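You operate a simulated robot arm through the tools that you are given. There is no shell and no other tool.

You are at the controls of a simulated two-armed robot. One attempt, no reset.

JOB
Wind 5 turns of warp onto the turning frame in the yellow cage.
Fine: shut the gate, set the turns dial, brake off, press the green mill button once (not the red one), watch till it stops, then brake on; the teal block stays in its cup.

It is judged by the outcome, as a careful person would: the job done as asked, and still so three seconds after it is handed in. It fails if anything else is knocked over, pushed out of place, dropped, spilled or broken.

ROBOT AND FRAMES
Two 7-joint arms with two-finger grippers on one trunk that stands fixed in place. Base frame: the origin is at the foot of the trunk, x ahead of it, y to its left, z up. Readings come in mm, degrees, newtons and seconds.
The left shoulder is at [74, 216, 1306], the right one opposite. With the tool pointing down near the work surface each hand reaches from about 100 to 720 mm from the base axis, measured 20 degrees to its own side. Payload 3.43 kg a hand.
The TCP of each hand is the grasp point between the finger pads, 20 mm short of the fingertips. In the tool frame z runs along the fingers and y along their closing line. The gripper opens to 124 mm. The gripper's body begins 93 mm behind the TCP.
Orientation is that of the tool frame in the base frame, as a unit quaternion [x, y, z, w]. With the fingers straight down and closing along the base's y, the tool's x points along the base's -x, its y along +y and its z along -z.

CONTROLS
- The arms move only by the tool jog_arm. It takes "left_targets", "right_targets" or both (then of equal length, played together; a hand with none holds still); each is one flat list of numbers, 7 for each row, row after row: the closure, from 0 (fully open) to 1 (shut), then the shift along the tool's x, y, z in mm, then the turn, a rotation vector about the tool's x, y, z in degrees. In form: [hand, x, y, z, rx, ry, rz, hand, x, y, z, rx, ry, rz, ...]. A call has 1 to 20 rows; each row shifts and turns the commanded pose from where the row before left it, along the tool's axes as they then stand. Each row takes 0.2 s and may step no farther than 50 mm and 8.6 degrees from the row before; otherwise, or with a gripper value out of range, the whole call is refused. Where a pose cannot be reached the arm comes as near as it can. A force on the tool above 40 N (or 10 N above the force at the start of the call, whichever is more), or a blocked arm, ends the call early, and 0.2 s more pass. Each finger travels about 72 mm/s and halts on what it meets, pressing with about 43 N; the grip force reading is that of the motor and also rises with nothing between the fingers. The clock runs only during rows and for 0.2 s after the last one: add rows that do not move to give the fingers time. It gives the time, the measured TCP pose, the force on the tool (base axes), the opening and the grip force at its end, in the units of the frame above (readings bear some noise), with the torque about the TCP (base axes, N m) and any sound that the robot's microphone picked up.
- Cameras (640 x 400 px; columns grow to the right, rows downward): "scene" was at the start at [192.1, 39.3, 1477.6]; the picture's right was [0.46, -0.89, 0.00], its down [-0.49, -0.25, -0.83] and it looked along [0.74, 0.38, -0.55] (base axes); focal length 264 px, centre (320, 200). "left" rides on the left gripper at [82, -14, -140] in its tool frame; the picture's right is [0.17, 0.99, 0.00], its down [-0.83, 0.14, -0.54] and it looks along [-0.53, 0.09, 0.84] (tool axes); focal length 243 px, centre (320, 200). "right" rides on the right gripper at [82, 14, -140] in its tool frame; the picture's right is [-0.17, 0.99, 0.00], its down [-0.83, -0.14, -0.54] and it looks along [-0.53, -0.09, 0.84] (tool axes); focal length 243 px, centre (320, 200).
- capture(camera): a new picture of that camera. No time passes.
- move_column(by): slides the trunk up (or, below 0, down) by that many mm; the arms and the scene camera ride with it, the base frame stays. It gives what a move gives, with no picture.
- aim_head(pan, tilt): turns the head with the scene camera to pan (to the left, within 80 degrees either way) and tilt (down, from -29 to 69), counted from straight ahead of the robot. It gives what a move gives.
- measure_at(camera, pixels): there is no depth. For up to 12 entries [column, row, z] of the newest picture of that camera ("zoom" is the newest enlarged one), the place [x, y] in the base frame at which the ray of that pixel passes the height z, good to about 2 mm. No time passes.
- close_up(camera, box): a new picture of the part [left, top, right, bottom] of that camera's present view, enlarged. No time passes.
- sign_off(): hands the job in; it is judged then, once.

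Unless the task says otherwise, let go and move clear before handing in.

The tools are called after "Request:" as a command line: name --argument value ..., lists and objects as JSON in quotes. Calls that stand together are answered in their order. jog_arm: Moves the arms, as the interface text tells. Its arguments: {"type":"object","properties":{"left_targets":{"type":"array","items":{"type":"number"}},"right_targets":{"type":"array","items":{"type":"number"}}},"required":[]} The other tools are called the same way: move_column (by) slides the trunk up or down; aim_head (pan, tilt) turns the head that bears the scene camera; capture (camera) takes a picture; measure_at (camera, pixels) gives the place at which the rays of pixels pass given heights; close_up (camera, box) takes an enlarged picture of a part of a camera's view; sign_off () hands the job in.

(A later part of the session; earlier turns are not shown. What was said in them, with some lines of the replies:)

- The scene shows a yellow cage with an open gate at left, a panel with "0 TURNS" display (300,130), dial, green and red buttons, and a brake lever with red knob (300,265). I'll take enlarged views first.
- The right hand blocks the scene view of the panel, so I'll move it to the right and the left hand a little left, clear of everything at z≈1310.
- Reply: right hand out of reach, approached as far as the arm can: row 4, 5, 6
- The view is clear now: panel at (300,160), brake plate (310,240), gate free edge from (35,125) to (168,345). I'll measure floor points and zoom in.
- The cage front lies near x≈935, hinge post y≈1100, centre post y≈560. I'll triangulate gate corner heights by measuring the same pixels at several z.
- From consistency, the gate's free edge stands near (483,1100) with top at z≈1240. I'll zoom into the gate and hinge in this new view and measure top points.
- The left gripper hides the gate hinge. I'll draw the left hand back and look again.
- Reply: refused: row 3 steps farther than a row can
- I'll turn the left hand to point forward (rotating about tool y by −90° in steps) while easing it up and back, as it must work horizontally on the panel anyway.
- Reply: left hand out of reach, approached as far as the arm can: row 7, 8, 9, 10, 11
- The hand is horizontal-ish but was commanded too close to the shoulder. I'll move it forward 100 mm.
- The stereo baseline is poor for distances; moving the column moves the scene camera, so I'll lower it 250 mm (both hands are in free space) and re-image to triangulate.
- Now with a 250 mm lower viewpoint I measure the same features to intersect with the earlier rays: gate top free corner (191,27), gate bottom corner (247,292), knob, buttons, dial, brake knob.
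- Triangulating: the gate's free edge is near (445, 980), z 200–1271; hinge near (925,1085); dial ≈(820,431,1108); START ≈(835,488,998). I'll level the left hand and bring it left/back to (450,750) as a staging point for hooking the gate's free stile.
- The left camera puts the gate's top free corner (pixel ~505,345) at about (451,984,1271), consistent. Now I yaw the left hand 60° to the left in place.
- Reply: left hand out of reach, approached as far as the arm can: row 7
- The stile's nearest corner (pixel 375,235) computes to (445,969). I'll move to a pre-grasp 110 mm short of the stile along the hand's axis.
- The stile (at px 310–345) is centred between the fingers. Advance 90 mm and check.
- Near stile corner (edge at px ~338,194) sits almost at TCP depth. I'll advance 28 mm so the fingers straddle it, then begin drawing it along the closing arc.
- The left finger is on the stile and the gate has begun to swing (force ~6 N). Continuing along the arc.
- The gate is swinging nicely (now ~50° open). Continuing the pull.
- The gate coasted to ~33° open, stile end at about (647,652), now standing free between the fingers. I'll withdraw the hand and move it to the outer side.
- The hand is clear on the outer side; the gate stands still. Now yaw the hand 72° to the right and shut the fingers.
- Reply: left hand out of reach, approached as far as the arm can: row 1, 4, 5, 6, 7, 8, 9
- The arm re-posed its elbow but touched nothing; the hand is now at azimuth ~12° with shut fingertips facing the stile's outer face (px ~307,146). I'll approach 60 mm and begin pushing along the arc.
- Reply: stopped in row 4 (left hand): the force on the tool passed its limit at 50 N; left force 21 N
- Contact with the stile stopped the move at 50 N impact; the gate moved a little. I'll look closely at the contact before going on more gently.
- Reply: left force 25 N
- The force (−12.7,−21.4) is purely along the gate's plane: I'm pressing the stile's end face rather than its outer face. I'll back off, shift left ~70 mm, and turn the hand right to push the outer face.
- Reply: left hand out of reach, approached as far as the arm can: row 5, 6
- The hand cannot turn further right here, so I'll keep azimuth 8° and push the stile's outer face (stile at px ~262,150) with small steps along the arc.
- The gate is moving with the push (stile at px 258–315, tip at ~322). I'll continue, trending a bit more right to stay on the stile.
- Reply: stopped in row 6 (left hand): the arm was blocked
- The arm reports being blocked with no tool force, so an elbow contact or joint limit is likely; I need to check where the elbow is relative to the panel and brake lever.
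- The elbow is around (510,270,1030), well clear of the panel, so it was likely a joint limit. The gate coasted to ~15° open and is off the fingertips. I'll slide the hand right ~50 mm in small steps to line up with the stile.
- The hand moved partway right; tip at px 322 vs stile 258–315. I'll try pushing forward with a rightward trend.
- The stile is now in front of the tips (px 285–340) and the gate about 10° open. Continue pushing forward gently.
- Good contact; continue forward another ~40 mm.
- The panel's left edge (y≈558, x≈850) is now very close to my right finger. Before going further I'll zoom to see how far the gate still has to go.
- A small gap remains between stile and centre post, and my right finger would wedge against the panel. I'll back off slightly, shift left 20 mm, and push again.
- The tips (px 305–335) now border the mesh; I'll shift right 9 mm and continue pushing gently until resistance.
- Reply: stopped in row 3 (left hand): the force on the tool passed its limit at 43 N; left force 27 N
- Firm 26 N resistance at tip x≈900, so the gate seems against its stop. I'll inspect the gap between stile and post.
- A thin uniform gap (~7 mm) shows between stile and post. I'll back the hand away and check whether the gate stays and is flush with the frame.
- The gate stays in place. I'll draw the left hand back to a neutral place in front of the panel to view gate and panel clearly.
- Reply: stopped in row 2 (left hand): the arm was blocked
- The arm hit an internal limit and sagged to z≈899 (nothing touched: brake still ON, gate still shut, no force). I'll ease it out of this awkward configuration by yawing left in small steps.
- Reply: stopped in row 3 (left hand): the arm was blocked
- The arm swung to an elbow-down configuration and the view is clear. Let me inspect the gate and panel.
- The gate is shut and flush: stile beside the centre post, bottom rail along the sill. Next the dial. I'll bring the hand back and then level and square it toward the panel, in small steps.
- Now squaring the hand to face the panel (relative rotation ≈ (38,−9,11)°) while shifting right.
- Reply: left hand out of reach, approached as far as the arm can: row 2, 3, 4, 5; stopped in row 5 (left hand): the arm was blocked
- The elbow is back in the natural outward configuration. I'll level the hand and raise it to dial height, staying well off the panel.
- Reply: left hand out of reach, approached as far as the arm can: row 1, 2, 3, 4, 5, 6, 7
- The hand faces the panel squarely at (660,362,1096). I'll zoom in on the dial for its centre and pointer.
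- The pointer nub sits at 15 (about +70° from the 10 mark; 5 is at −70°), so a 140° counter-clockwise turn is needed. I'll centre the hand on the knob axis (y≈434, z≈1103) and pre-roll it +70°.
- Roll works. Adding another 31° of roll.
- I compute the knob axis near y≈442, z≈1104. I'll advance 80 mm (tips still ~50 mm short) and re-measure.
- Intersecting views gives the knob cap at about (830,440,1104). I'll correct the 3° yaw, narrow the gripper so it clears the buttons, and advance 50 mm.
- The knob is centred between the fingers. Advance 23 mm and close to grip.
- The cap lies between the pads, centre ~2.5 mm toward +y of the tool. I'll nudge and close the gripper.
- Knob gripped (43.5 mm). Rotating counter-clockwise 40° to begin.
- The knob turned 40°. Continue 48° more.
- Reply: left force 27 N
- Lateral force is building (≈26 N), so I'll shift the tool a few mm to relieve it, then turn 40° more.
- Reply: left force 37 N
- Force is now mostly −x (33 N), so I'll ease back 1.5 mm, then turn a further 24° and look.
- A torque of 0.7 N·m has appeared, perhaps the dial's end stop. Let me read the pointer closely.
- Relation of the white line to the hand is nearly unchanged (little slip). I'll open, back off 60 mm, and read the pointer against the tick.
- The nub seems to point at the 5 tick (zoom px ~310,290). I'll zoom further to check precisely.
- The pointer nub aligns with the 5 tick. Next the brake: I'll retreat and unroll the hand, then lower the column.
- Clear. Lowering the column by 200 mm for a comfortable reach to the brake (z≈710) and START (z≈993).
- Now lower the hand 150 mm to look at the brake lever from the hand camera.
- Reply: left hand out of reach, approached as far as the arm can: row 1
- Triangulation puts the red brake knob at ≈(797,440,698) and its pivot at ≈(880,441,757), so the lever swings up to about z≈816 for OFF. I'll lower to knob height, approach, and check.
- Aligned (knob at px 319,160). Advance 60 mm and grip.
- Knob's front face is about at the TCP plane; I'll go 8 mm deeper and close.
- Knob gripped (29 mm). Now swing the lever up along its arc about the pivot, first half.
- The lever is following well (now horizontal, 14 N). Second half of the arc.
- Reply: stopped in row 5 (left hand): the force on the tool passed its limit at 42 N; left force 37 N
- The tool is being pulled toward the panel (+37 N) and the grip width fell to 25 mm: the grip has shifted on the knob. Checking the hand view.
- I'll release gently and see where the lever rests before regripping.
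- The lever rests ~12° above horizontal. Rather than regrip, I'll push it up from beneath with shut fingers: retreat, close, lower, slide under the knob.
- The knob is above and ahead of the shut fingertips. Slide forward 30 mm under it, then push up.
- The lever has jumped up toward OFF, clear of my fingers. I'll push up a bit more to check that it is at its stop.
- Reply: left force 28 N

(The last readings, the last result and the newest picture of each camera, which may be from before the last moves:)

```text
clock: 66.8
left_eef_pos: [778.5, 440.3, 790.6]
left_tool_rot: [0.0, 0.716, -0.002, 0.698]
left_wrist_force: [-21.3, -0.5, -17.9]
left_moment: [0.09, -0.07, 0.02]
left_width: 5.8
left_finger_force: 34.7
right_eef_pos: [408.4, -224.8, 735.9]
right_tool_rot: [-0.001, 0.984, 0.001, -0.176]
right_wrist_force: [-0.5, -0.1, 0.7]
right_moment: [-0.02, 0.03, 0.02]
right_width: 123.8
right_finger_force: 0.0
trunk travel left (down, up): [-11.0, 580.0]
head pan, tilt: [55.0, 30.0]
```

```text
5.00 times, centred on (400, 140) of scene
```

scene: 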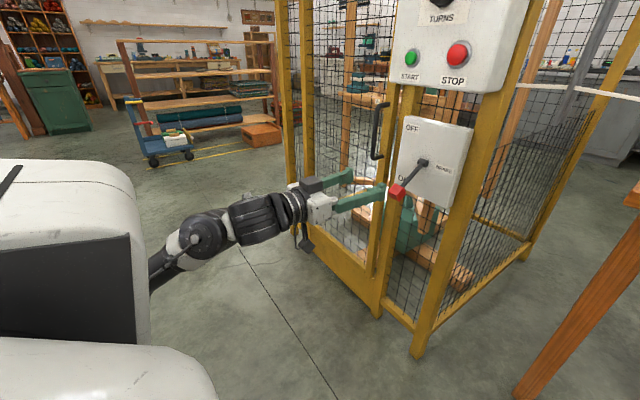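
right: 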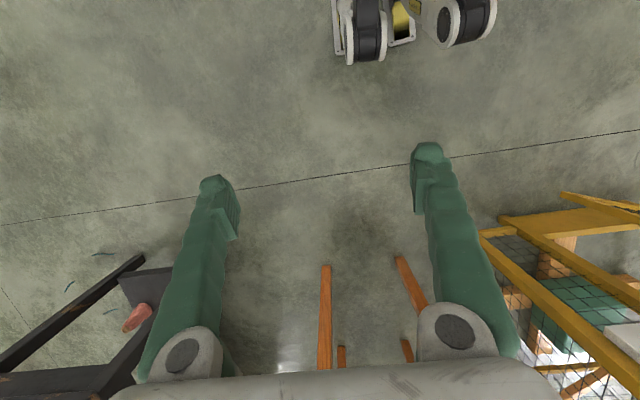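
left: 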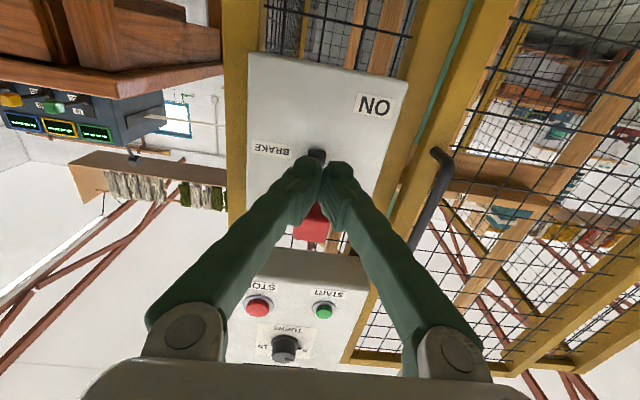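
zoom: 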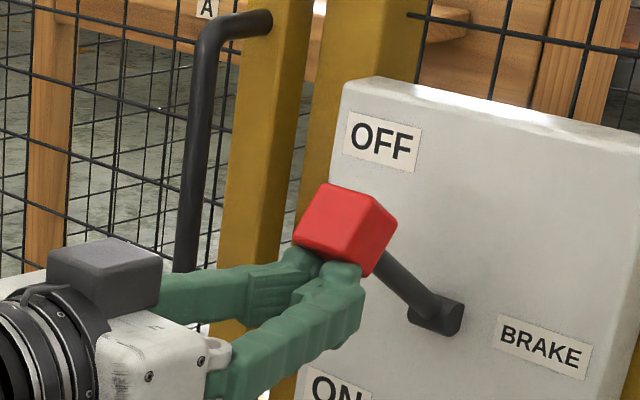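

The brake is at its OFF stop (28 N with no motion). I'll back away and rise to the START button's height.

Request:
jog_arm --left_targets '[1, 10, 0, 0, 0, 0, 0, 1, 0, 0, -35, 0, 0, 0, 1, 0, 0, -35, 0, 0, 0, 1, -36, 8, 0, 0, 0, 0, 1, -36, 8, 0, 0, 0, 0, 1, -36, 8, 0, 0, 0, 0, 1, -36, 8, 0, 0, 0, 0, 1, -36, 8, 0, 0, 0, 0, 1, -30, 8, 0, 0, 0, 0]'

Request:
capture --camera "scene"

Request:
capture --camera "left"

```text
clock: 68.8
left_eef_pos: [711.7, 490.7, 998.3]
left_tool_rot: [-0.003, 0.714, -0.002, 0.701]
left_wrist_force: [0.3, 0.0, 0.0]
left_moment: [0.01, 0.03, -0.03]
left_width: 0.0
left_finger_force: 34.7
right_eef_pos: [408.5, -225.0, 736.9]
right_tool_rot: [0.0, 0.984, 0.001, -0.176]
right_wrist_force: [-0.6, 0.5, 0.3]
right_moment: [-0.04, -0.02, -0.01]
right_width: 123.9
right_finger_force: 0.1
trunk travel left (down, up): [-11.0, 580.0]
head pan, tilt: [55.0, 30.0]
```

```text
taken
```

scene: 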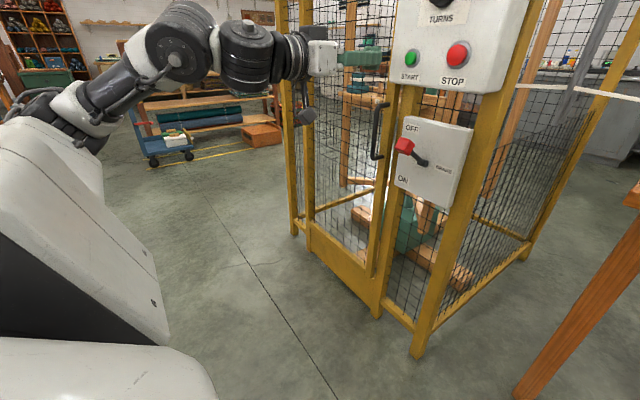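

```text
taken
```

left: 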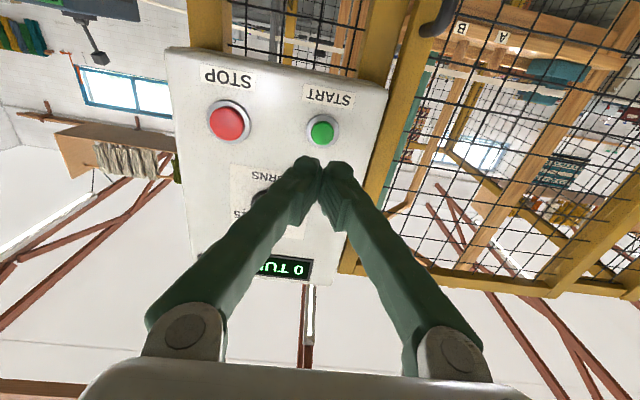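

START (px 321,130) is nearly on the hand's axis, ~4 mm low. I'll advance 85 mm with that correction and check.

Request:
jog_arm --left_targets '[1, 4, 0.5, 30, 0, 0, 0, 1, 0, 0.5, 30, 0, 0, 0, 1, 0, 0, 25, 0, 0, 0]'

Request:
capture --camera "left"

Request:
close_up --camera "scene" --box '[370, 20, 480, 100]'

```text
clock: 69.6
left_eef_pos: [795.8, 492.5, 992.1]
left_tool_rot: [-0.002, 0.714, -0.002, 0.701]
left_wrist_force: [0.2, -0.2, 0.5]
left_moment: [0.01, 0.0, 0.02]
left_width: 0.0
left_finger_force: 34.2
right_eef_pos: [409.0, -224.9, 735.8]
right_tool_rot: [0.0, 0.984, 0.002, -0.177]
right_wrist_force: [0.3, -0.4, 0.9]
right_moment: [0.02, 0.0, 0.04]
right_width: 124.1
right_finger_force: 0.0
trunk travel left (down, up): [-11.0, 580.0]
head pan, tilt: [55.0, 30.0]
```

```text
taken
```

left: 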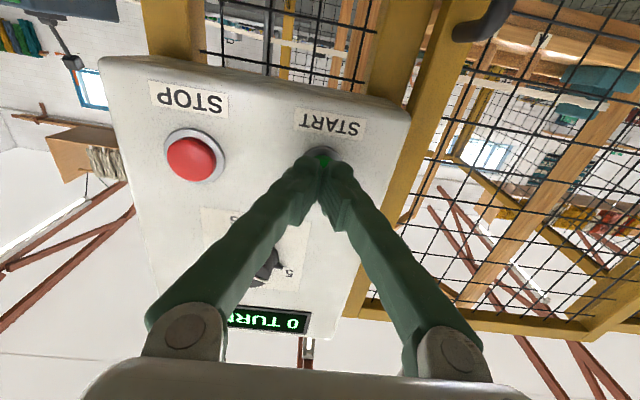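

```text
5.00 times, centred on (425, 60) of scene
```

zoom: 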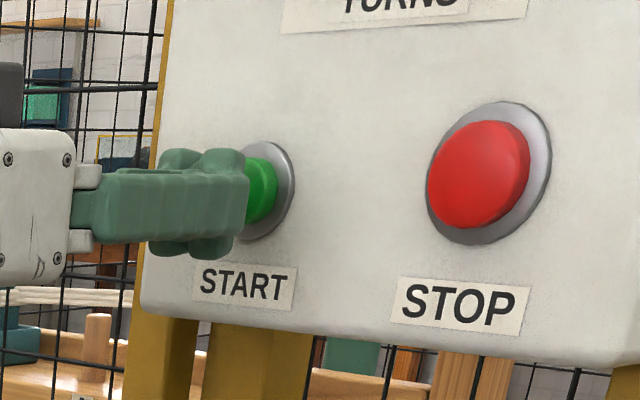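

Finger tip is right before the green button. Press gently in 5 mm steps, watching force and sound.

Request:
jog_arm --left_targets '[1, 0, 0, 5, 0, 0, 0, 1, 0, 0, 5, 0, 0, 0, 1, 0, 0, 4, 0, 0, 0]'

Request:
close_up --camera "scene" --box '[370, 20, 480, 100]'

Request:
capture --camera "left"

```text
clock: 70.4
left_eef_pos: [808.4, 492.3, 990.9]
left_tool_rot: [-0.003, 0.714, -0.002, 0.7]
left_wrist_force: [0.3, 0.6, 0.0]
left_moment: [0.02, -0.01, -0.01]
left_width: 0.2
left_finger_force: 34.1
right_eef_pos: [408.6, -226.0, 735.8]
right_tool_rot: [0.0, 0.984, 0.002, -0.176]
right_wrist_force: [-0.8, -0.3, -0.1]
right_moment: [0.02, -0.03, 0.01]
right_width: 123.8
right_finger_force: 0.1
trunk travel left (down, up): [-11.0, 580.0]
head pan, tilt: [55.0, 30.0]
```

```text
5.00 times, centred on (425, 60) of scene
```

zoom: 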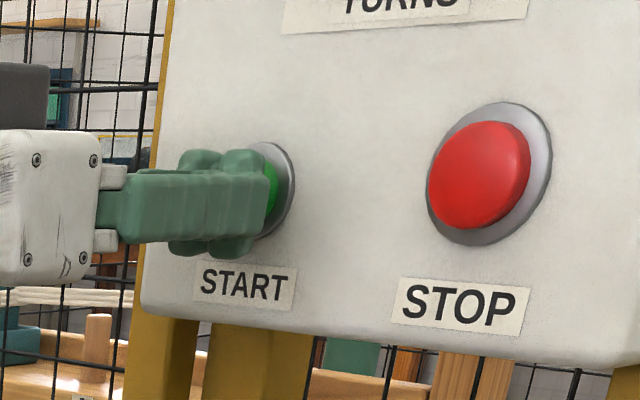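

```text
taken
```

left: 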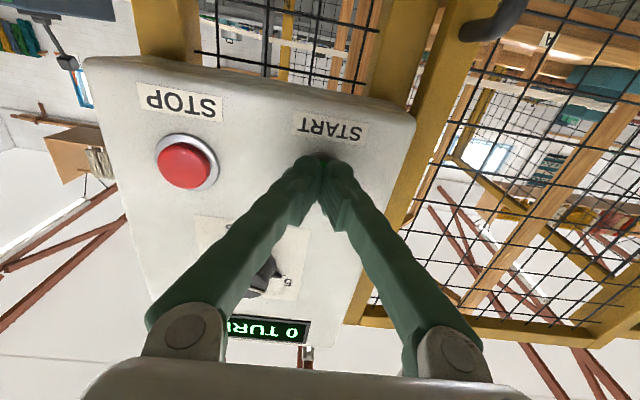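

No contact yet (force ≈0). Continue pressing in small steps.

Request:
jog_arm --left_targets '[1, 0, 0, 4, 0, 0, 0, 1, 0, 0, 4, 0, 0, 0, 1, 0, 0, 3, 0, 0, 0]'

Request:
capture --camera "left"

```text
clock: 71.2
left_eef_pos: [820.9, 491.4, 992.2]
left_tool_rot: [-0.002, 0.713, -0.002, 0.701]
left_wrist_force: [-1.1, -0.5, -0.7]
left_moment: [0.0, 0.0, 0.01]
left_width: 0.0
left_finger_force: 34.2
right_eef_pos: [408.3, -225.4, 735.8]
right_tool_rot: [0.0, 0.984, 0.002, -0.177]
right_wrist_force: [-0.1, 0.1, 0.3]
right_moment: [-0.04, 0.01, -0.02]
right_width: 124.0
right_finger_force: 0.0
trunk travel left (down, up): [-11.0, 580.0]
head pan, tilt: [55.0, 30.0]
```

```text
taken
```

left: 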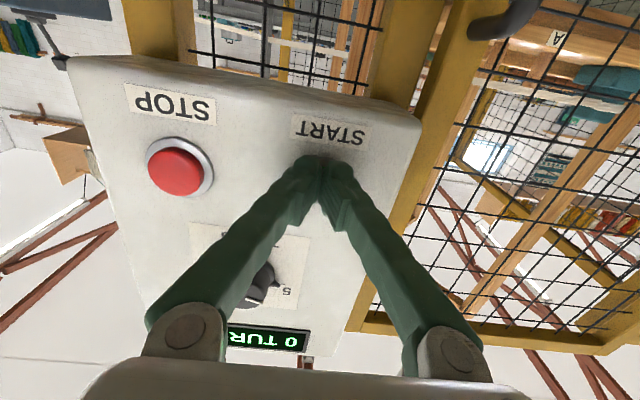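

Request:
jog_arm --left_targets '[1, 0, 0, 3, 0, 0, 0, 1, 0, 0, 3, 0, 0, 0]'

Request:
close_up --camera "scene" --box '[370, 20, 480, 100]'

```text
clock: 71.8
left_eef_pos: [825.8, 492.1, 992.2]
left_tool_rot: [-0.002, 0.713, -0.001, 0.701]
left_wrist_force: [-19.4, -1.7, -4.8]
left_moment: [-0.08, -0.04, 0.03]
left_width: 5.9
left_finger_force: 34.7
right_eef_pos: [408.7, -225.1, 735.8]
right_tool_rot: [0.0, 0.985, 0.001, -0.175]
right_wrist_force: [-0.2, 0.1, -0.2]
right_moment: [0.02, 0.01, 0.01]
right_width: 124.2
right_finger_force: 0.0
trunk travel left (down, up): [-11.0, 580.0]
head pan, tilt: [55.0, 30.0]
heard: click
```

```text
5.00 times, centred on (425, 60) of scene
```

zoom: 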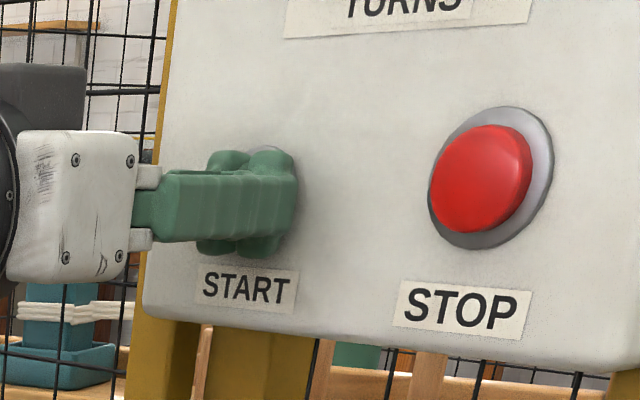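

A click was heard: START pressed once. Withdraw straight back and watch the mill.

Request:
jog_arm --left_targets '[1, 0, 0, -15, 0, 0, 0, 1, 0, 0, -35, 0, 0, 0, 1, 0, 0, -40, 0, 0, 0]'

Request:
capture --camera "scene"

Request:
capture --camera "left"

```text
clock: 72.6
left_eef_pos: [736.1, 493.5, 990.0]
left_tool_rot: [-0.002, 0.714, -0.003, 0.7]
left_wrist_force: [0.4, 0.3, -0.1]
left_moment: [0.0, -0.06, 0.0]
left_width: 0.0
left_finger_force: 34.6
right_eef_pos: [408.1, -224.0, 736.0]
right_tool_rot: [0.001, 0.984, 0.002, -0.176]
right_wrist_force: [0.4, 0.1, 1.2]
right_moment: [-0.02, -0.01, 0.05]
right_width: 123.9
right_finger_force: 0.0
trunk travel left (down, up): [-11.0, 580.0]
head pan, tilt: [55.0, 30.0]
```

```text
taken
```

scene: 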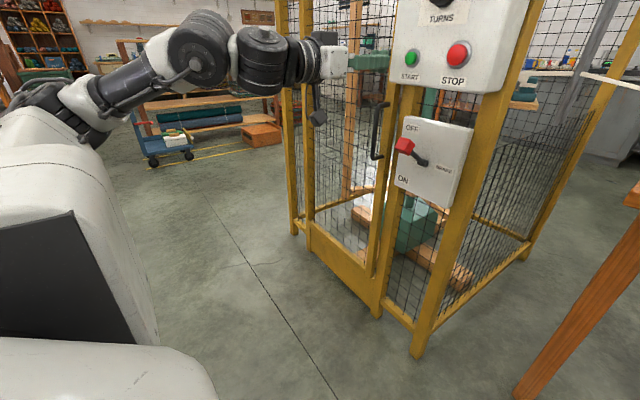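

```text
taken
```

left: 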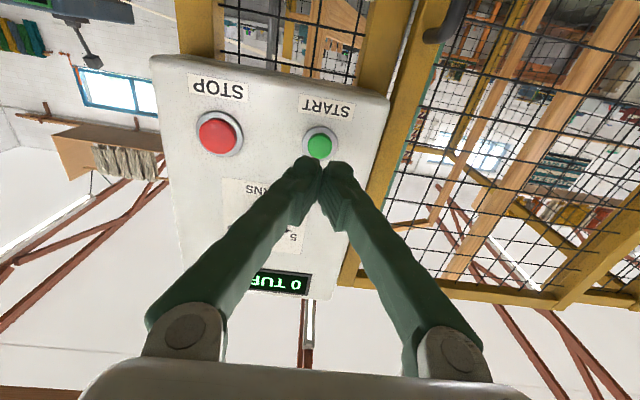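

The frame is turning. I'll aim the head to see the display while waiting.

Request:
aim_head --pan 35 --tilt 10

Request:
capture --camera "scene"

```text
clock: 73.4
left_eef_pos: [735.4, 492.0, 990.9]
left_tool_rot: [-0.002, 0.713, -0.002, 0.701]
left_wrist_force: [0.7, -0.8, -0.2]
left_moment: [-0.04, -0.04, 0.0]
left_width: 0.0
left_finger_force: 34.5
right_eef_pos: [408.9, -224.6, 735.9]
right_tool_rot: [0.0, 0.984, 0.002, -0.176]
right_wrist_force: [0.1, 0.2, -0.3]
right_moment: [0.0, 0.0, -0.01]
right_width: 124.2
right_finger_force: 0.1
trunk travel left (down, up): [-11.0, 580.0]
head pan, tilt: [35.0, 10.0]
```

```text
taken
```

scene: 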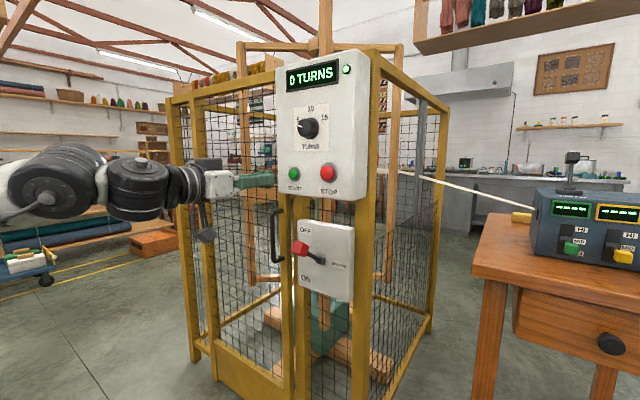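

The run lamp is lit green and it reads 0 turns so far. I'll stage the hand (away from the lever) while waiting.

Request:
jog_arm --left_targets '[1, 0, 0, -20, 0, 0, 0, 1, 25, -12, 0, 0, 0, 0, 1, 25, -13, 0, 0, 0, 0, 1, 25, -13, 0, 0, 0, 0, 1, 20, -13, 0, 0, 0, 0, 1, 0, 0, 0, 0, 0, 0, 1, 0, 0, 0, 0, 0, 0, 1, 0, 0, 0, 0, 0, 0, 1, 0, 0, 0, 0, 0, 0, 1, 0, 0, 0, 0, 0, 0]'

Request:
capture --camera "scene"

```text
clock: 75.6
left_eef_pos: [715.3, 441.8, 899.9]
left_tool_rot: [-0.002, 0.713, -0.002, 0.701]
left_wrist_force: [0.2, 0.6, 0.9]
left_moment: [0.0, 0.03, 0.02]
left_width: 0.0
left_finger_force: 34.5
right_eef_pos: [408.9, -224.6, 736.8]
right_tool_rot: [0.0, 0.984, 0.002, -0.176]
right_wrist_force: [-0.9, 0.4, 0.3]
right_moment: [0.02, 0.0, -0.04]
right_width: 124.1
right_finger_force: 0.1
trunk travel left (down, up): [-11.0, 580.0]
head pan, tilt: [35.0, 10.0]
```

```text
taken
```

scene: 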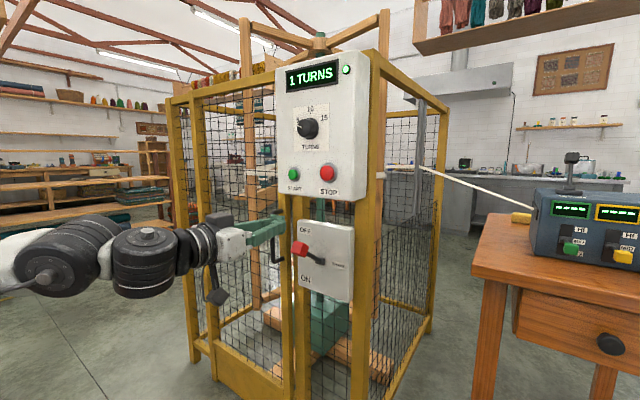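

1 turn after ~4 s. Keep waiting with still rows.

Request:
jog_arm --left_targets '[1, 0, 0, 0, 0, 0, 0, 1, 0, 0, 0, 0, 0, 0, 1, 0, 0, 0, 0, 0, 0, 1, 0, 0, 0, 0, 0, 0, 1, 0, 0, 0, 0, 0, 0, 1, 0, 0, 0, 0, 0, 0, 1, 0, 0, 0, 0, 0, 0, 1, 0, 0, 0, 0, 0, 0, 1, 0, 0, 0, 0, 0, 0, 1, 0, 0, 0, 0, 0, 0, 1, 0, 0, 0, 0, 0, 0, 1, 0, 0, 0, 0, 0, 0, 1, 0, 0, 0, 0, 0, 0, 1, 0, 0, 0, 0, 0, 0, 1, 0, 0, 0, 0, 0, 0, 1, 0, 0, 0, 0, 0, 0, 1, 0, 0, 0, 0, 0, 0, 1, 0, 0, 0, 0, 0, 0, 1, 0, 0, 0, 0, 0, 0, 1, 0, 0, 0, 0, 0, 0]'

Request:
capture --camera "scene"

```text
clock: 79.8
left_eef_pos: [716.2, 441.4, 898.6]
left_tool_rot: [-0.002, 0.713, -0.002, 0.701]
left_wrist_force: [0.1, -0.4, 0.5]
left_moment: [-0.03, -0.01, -0.03]
left_width: 0.0
left_finger_force: 34.7
right_eef_pos: [408.7, -225.7, 736.2]
right_tool_rot: [0.0, 0.984, 0.002, -0.177]
right_wrist_force: [0.2, 0.2, 0.2]
right_moment: [-0.01, 0.0, 0.0]
right_width: 124.1
right_finger_force: 0.1
trunk travel left (down, up): [-11.0, 580.0]
head pan, tilt: [35.0, 10.0]
```

```text
taken
```

scene: 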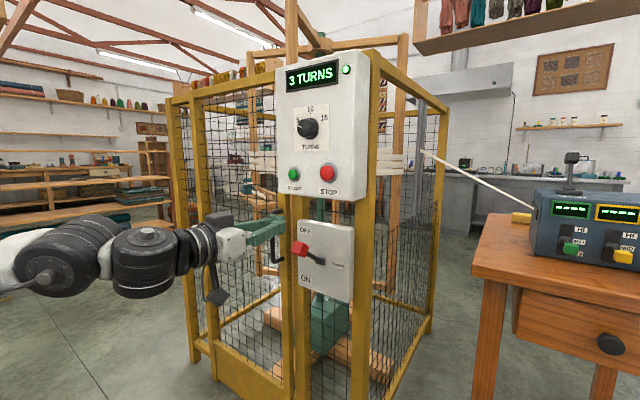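

3 turns. Waiting on, in shorter spells.

Request:
jog_arm --left_targets '[1, 0, 0, 0, 0, 0, 0, 1, 0, 0, 0, 0, 0, 0, 1, 0, 0, 0, 0, 0, 0, 1, 0, 0, 0, 0, 0, 0, 1, 0, 0, 0, 0, 0, 0, 1, 0, 0, 0, 0, 0, 0, 1, 0, 0, 0, 0, 0, 0, 1, 0, 0, 0, 0, 0, 0, 1, 0, 0, 0, 0, 0, 0, 1, 0, 0, 0, 0, 0, 0, 1, 0, 0, 0, 0, 0, 0, 1, 0, 0, 0, 0, 0, 0, 1, 0, 0, 0, 0, 0, 0, 1, 0, 0, 0, 0, 0, 0, 1, 0, 0, 0, 0, 0, 0, 1, 0, 0, 0, 0, 0, 0, 1, 0, 0, 0, 0, 0, 0]'

Request:
capture --camera "scene"

```text
clock: 83.4
left_eef_pos: [715.9, 441.5, 899.1]
left_tool_rot: [-0.001, 0.714, -0.003, 0.7]
left_wrist_force: [-0.3, -0.9, 0.2]
left_moment: [-0.01, -0.02, -0.03]
left_width: 0.0
left_finger_force: 34.9
right_eef_pos: [407.0, -224.3, 735.3]
right_tool_rot: [0.0, 0.984, 0.001, -0.176]
right_wrist_force: [0.8, -0.3, -1.1]
right_moment: [-0.01, 0.02, 0.02]
right_width: 123.9
right_finger_force: 0.1
trunk travel left (down, up): [-11.0, 580.0]
head pan, tilt: [35.0, 10.0]
```

```text
taken
```

scene: 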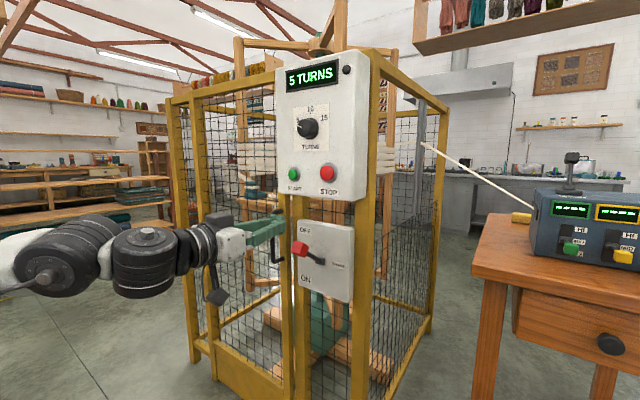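

It reads 5 TURNS and the lamp is out. I'll wait one more second to confirm it has stopped, and zoom.

Request:
jog_arm --left_targets '[1, 0, 0, 0, 0, 0, 0, 1, 0, 0, 0, 0, 0, 0, 1, 0, 0, 0, 0, 0, 0, 1, 0, 0, 0, 0, 0, 0, 1, 0, 0, 0, 0, 0, 0]'

Request:
capture --camera "scene"

Request:
close_up --camera "scene" --box '[220, 40, 400, 220]'

Request:
close_up --camera "scene" --box '[230, 190, 370, 320]'

```text
clock: 84.6
left_eef_pos: [715.6, 441.6, 899.5]
left_tool_rot: [-0.002, 0.713, -0.002, 0.701]
left_wrist_force: [-0.1, 0.0, 0.7]
left_moment: [0.04, 0.0, 0.0]
left_width: 0.0
left_finger_force: 34.6
right_eef_pos: [407.5, -224.4, 735.6]
right_tool_rot: [0.001, 0.984, 0.002, -0.177]
right_wrist_force: [-0.3, -0.6, 0.4]
right_moment: [-0.02, -0.03, -0.01]
right_width: 123.6
right_finger_force: 0.1
trunk travel left (down, up): [-11.0, 580.0]
head pan, tilt: [35.0, 10.0]
```

```text
taken
```

scene: 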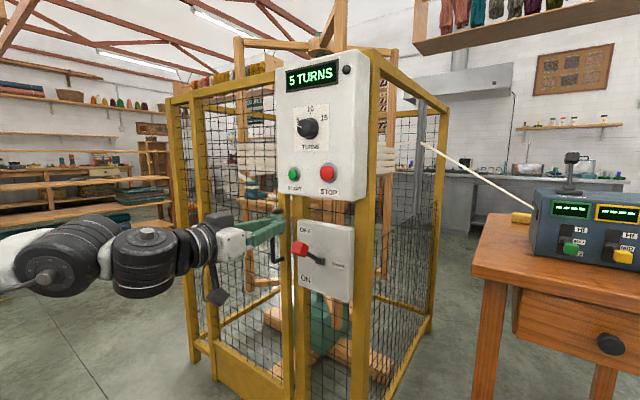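

```text
2.22 times, centred on (310, 130) of scene
```

zoom: 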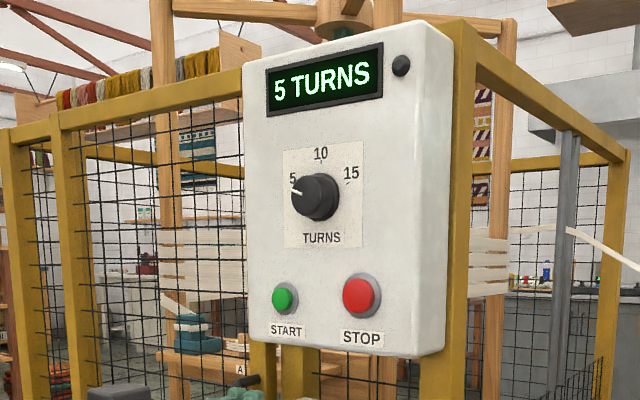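

```text
3.08 times, centred on (300, 255) of scene
```

zoom: 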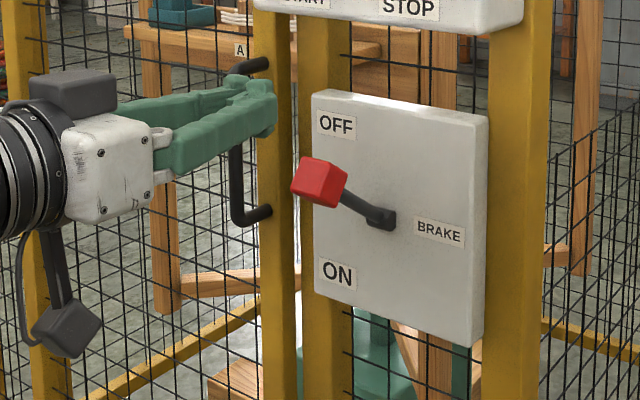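

The mill has stopped at 5 turns; the block is still in its cup. Now brake ON: move the shut fingers over the lever knob and push down.

Request:
jog_arm --left_targets '[1, 0, 0, 40, 0, 0, 0, 1, 0, 0, 40, 0, 0, 0, 1, 10, 0, 0, 0, 0, 0, 1, 10, 0, 0, 0, 0, 0]'

Request:
close_up --camera "scene" --box '[230, 190, 370, 320]'

Request:
capture --camera "left"

```text
clock: 85.6
left_eef_pos: [796.2, 441.3, 875.4]
left_tool_rot: [-0.003, 0.714, -0.002, 0.7]
left_wrist_force: [-0.6, 0.3, 0.0]
left_moment: [0.01, -0.03, 0.0]
left_width: 0.0
left_finger_force: 34.4
right_eef_pos: [409.3, -226.3, 736.9]
right_tool_rot: [0.0, 0.984, 0.002, -0.176]
right_wrist_force: [-0.1, -0.6, 0.3]
right_moment: [0.01, 0.02, 0.02]
right_width: 124.1
right_finger_force: 0.0
trunk travel left (down, up): [-11.0, 580.0]
head pan, tilt: [35.0, 10.0]
```

```text
3.08 times, centred on (300, 255) of scene
```

zoom: 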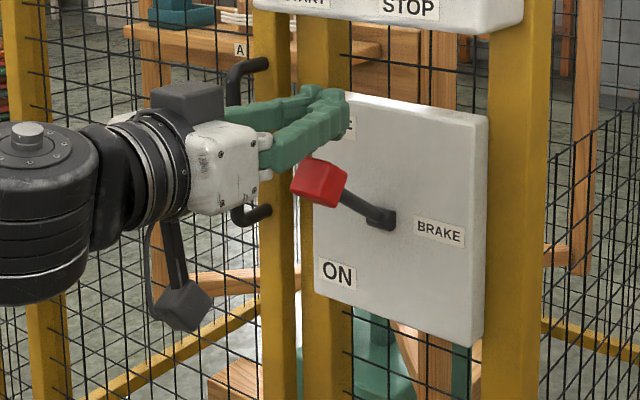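

```text
taken
```

left: 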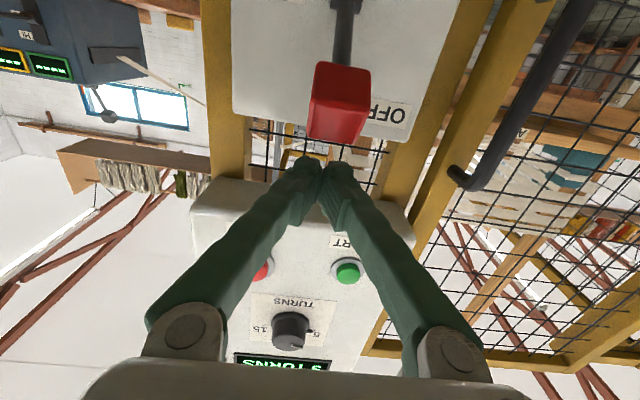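

Aligned above the knob (y≈443). Push down in 8–10 mm steps.

Request:
jog_arm --left_targets '[1, 10, 0, 0, 0, 0, 0, 1, 8, 0, 0, 0, 0, 0, 1, 8, 0, 0, 0, 0, 0, 1, 8, 0, 0, 0, 0, 0, 1, 8, 0, 0, 0, 0, 0, 1, 8, 0, 0, 0, 0, 0, 1, 8, 0, 0, 0, 0, 0, 1, 8, 0, 0, 0, 0, 0]'

Request:
close_up --camera "scene" --box '[230, 190, 370, 320]'

```text
clock: 87.4
left_eef_pos: [795.1, 438.6, 810.9]
left_tool_rot: [-0.003, 0.714, -0.001, 0.7]
left_wrist_force: [-0.7, 0.2, 0.5]
left_moment: [-0.02, 0.03, -0.03]
left_width: 0.3
left_finger_force: 34.7
right_eef_pos: [408.3, -225.6, 735.3]
right_tool_rot: [0.0, 0.984, 0.001, -0.177]
right_wrist_force: [-0.1, -0.9, 1.0]
right_moment: [0.02, 0.01, -0.01]
right_width: 124.3
right_finger_force: 0.0
trunk travel left (down, up): [-11.0, 580.0]
head pan, tilt: [35.0, 10.0]
```

```text
3.08 times, centred on (300, 255) of scene
```

zoom: 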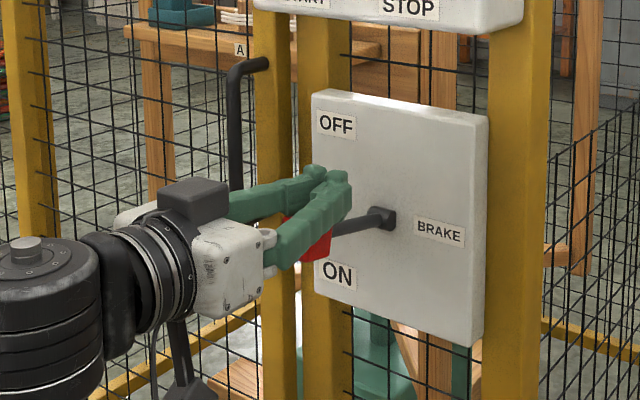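

The lever is moving down with the fingers. Continue down.

Request:
jog_arm --left_targets '[1, 8, 0, 0, 0, 0, 0, 1, 8, 0, 0, 0, 0, 0, 1, 8, 0, 0, 0, 0, 0, 1, 8, 0, 0, 0, 0, 0, 1, 8, 0, 0, 0, 0, 0, 1, 8, 0, 0, 0, 0, 0, 1, 8, 0, 0, 0, 0, 0]'

Request:
close_up --camera "scene" --box '[230, 190, 370, 320]'

```text
clock: 89.0
left_eef_pos: [792.9, 439.1, 754.8]
left_tool_rot: [-0.004, 0.714, -0.001, 0.7]
left_wrist_force: [0.5, -0.7, 0.2]
left_moment: [-0.03, 0.04, -0.02]
left_width: 0.1
left_finger_force: 34.9
right_eef_pos: [408.6, -224.3, 735.8]
right_tool_rot: [0.001, 0.984, 0.002, -0.176]
right_wrist_force: [0.6, -0.3, -0.4]
right_moment: [0.0, 0.0, -0.01]
right_width: 124.1
right_finger_force: 0.0
trunk travel left (down, up): [-11.0, 580.0]
head pan, tilt: [35.0, 10.0]
```

```text
3.08 times, centred on (300, 255) of scene
```

zoom: 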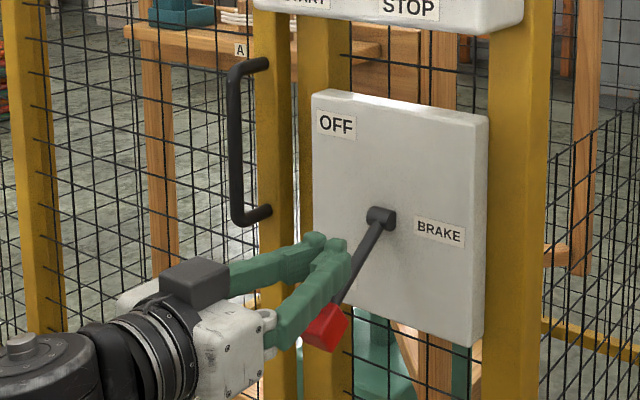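

The lever has dropped to ON. I'll push a little further to make sure it is at its stop.

Request:
jog_arm --left_targets '[1, 8, 0, 0, 0, 0, 0, 1, 7, 0, 0, 0, 0, 0, 1, 6, 0, 0, 0, 0, 0, 1, 5, 0, 0, 0, 0, 0]'

Request:
close_up --camera "scene" --box '[230, 190, 370, 320]'

```text
clock: 90.0
left_eef_pos: [794.5, 439.1, 739.2]
left_tool_rot: [-0.004, 0.709, -0.003, 0.705]
left_wrist_force: [4.2, 2.7, 24.9]
left_moment: [0.05, -0.28, -0.01]
left_width: 6.1
left_finger_force: 34.7
right_eef_pos: [406.8, -225.0, 735.9]
right_tool_rot: [0.0, 0.985, 0.003, -0.175]
right_wrist_force: [0.7, -0.1, -0.2]
right_moment: [-0.02, -0.02, 0.03]
right_width: 123.9
right_finger_force: 0.0
trunk travel left (down, up): [-11.0, 580.0]
head pan, tilt: [35.0, 10.0]
```

```text
3.08 times, centred on (300, 255) of scene
```

zoom: 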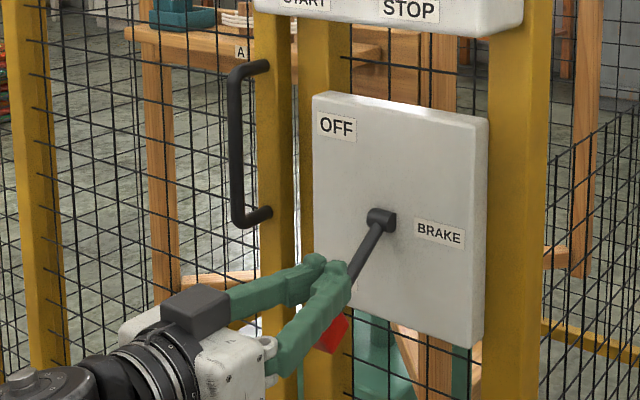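

Firm stop at 25 N: brake ON. Lift clear, then retreat.

Request:
jog_arm --left_targets '[1, -10, 0, 0, 0, 0, 0, 1, -15, 0, 0, 0, 0, 0, 1, -15, 0, 0, 0, 0, 0, 1, 0, 0, -30, 0, 0, 0, 1, 0, 0, -35, 0, 0, 0, 1, 0, 0, -35, 0, 0, 0]'

Request:
capture --camera "scene"

Request:
close_up --camera "scene" --box '[150, 50, 450, 400]'

Request:
capture --camera "left"

```text
clock: 91.4
left_eef_pos: [693.5, 437.0, 770.9]
left_tool_rot: [-0.001, 0.713, -0.002, 0.701]
left_wrist_force: [-0.1, 0.7, -0.5]
left_moment: [0.0, -0.01, 0.0]
left_width: 0.0
left_finger_force: 34.6
right_eef_pos: [408.2, -225.1, 735.6]
right_tool_rot: [0.0, 0.985, 0.002, -0.175]
right_wrist_force: [-1.0, 0.0, 0.5]
right_moment: [-0.01, 0.01, 0.0]
right_width: 124.0
right_finger_force: 0.1
trunk travel left (down, up): [-11.0, 580.0]
head pan, tilt: [35.0, 10.0]
```

```text
taken
```

scene: 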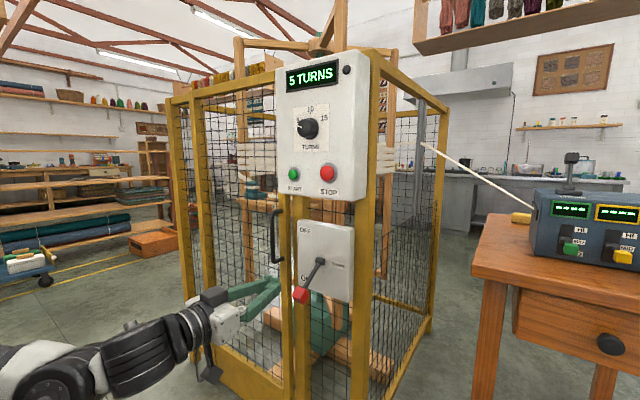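

```text
1.14 times, centred on (300, 225) of scene
```

zoom: 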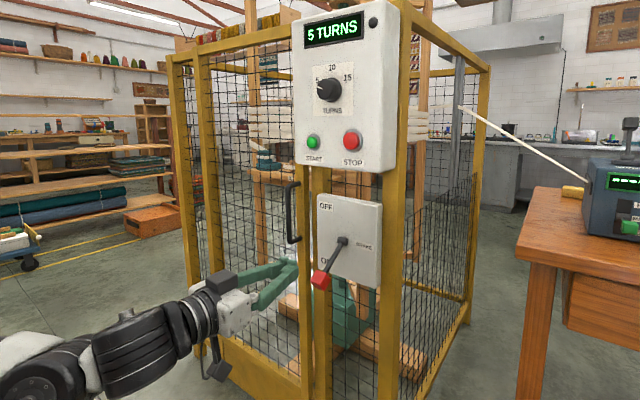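

```text
taken
```

left: 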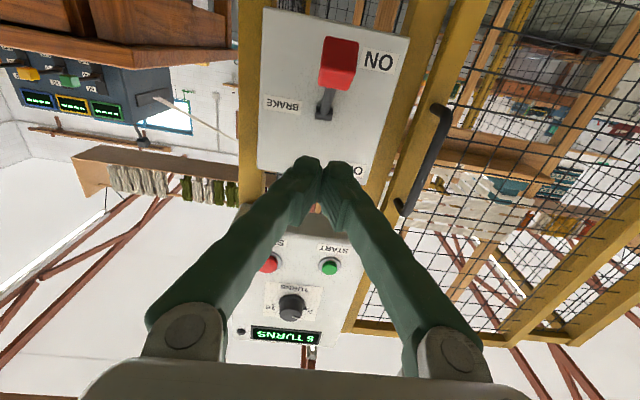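

Brake ON, 5 TURNS, gate shut, dial at 5. A last check on the teal block and cup.

Request:
close_up --camera "scene" --box '[220, 150, 310, 220]'

Request:
close_up --camera "scene" --box '[265, 200, 365, 310]'

```text
5.71 times, centred on (265, 185) of scene
```

zoom: 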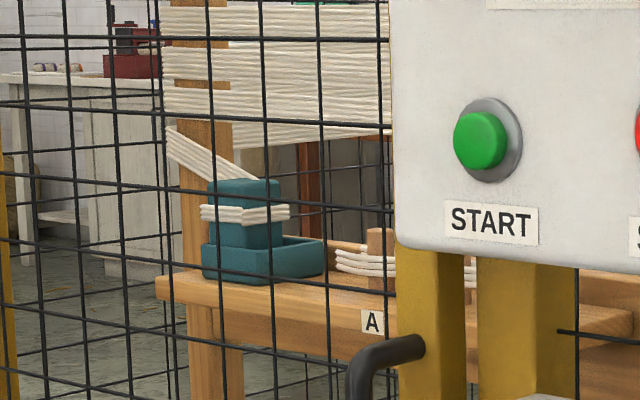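

```text
3.64 times, centred on (315, 255) of scene
```

zoom: 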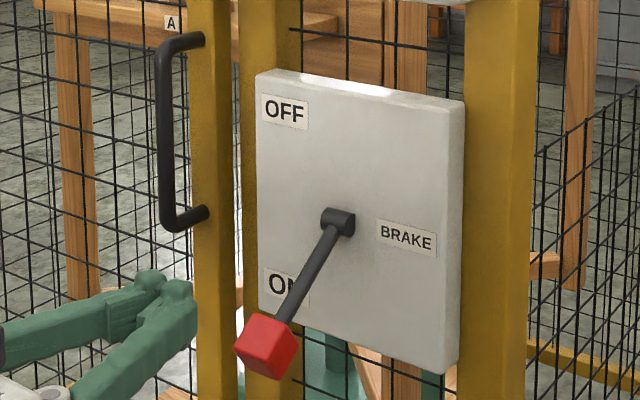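

The teal block sits in its cup, the warp is wound with the display at 5 TURNS, the brake is ON, the gate is shut, and the hand is clear. Handing in.

Request:
sign_off

```text
The job is handed in.
```

The mill wound 5 turns and stopped by itself, and I've handed the job in. I haven't seen the judge's verdict.

- **Gate:** it is shut. I pulled and pushed it closed until it met a firm stop. It stayed there, but I heard no latch click.
- **Dial:** it is set from 15 to 5, with the pointer on the 5 mark.
- **Start:** I took the brake off and pressed the green button once. I heard one click and the run lamp came on. The red button was never touched.
- **Stop:** the display reads 5 TURNS and the lamp went out. I waited another second to be sure the frame had stopped turning.
- **Brake:** it is back on, pushed down to its stop.
- **Teal block:** it is still in its cup.

While the left hand was closing the gate and moving to the dial, its arm was blocked at joint limits several times, and once it dropped about 20 cm. I saw no sign that it touched anything. Both hands are now clear of the cage.
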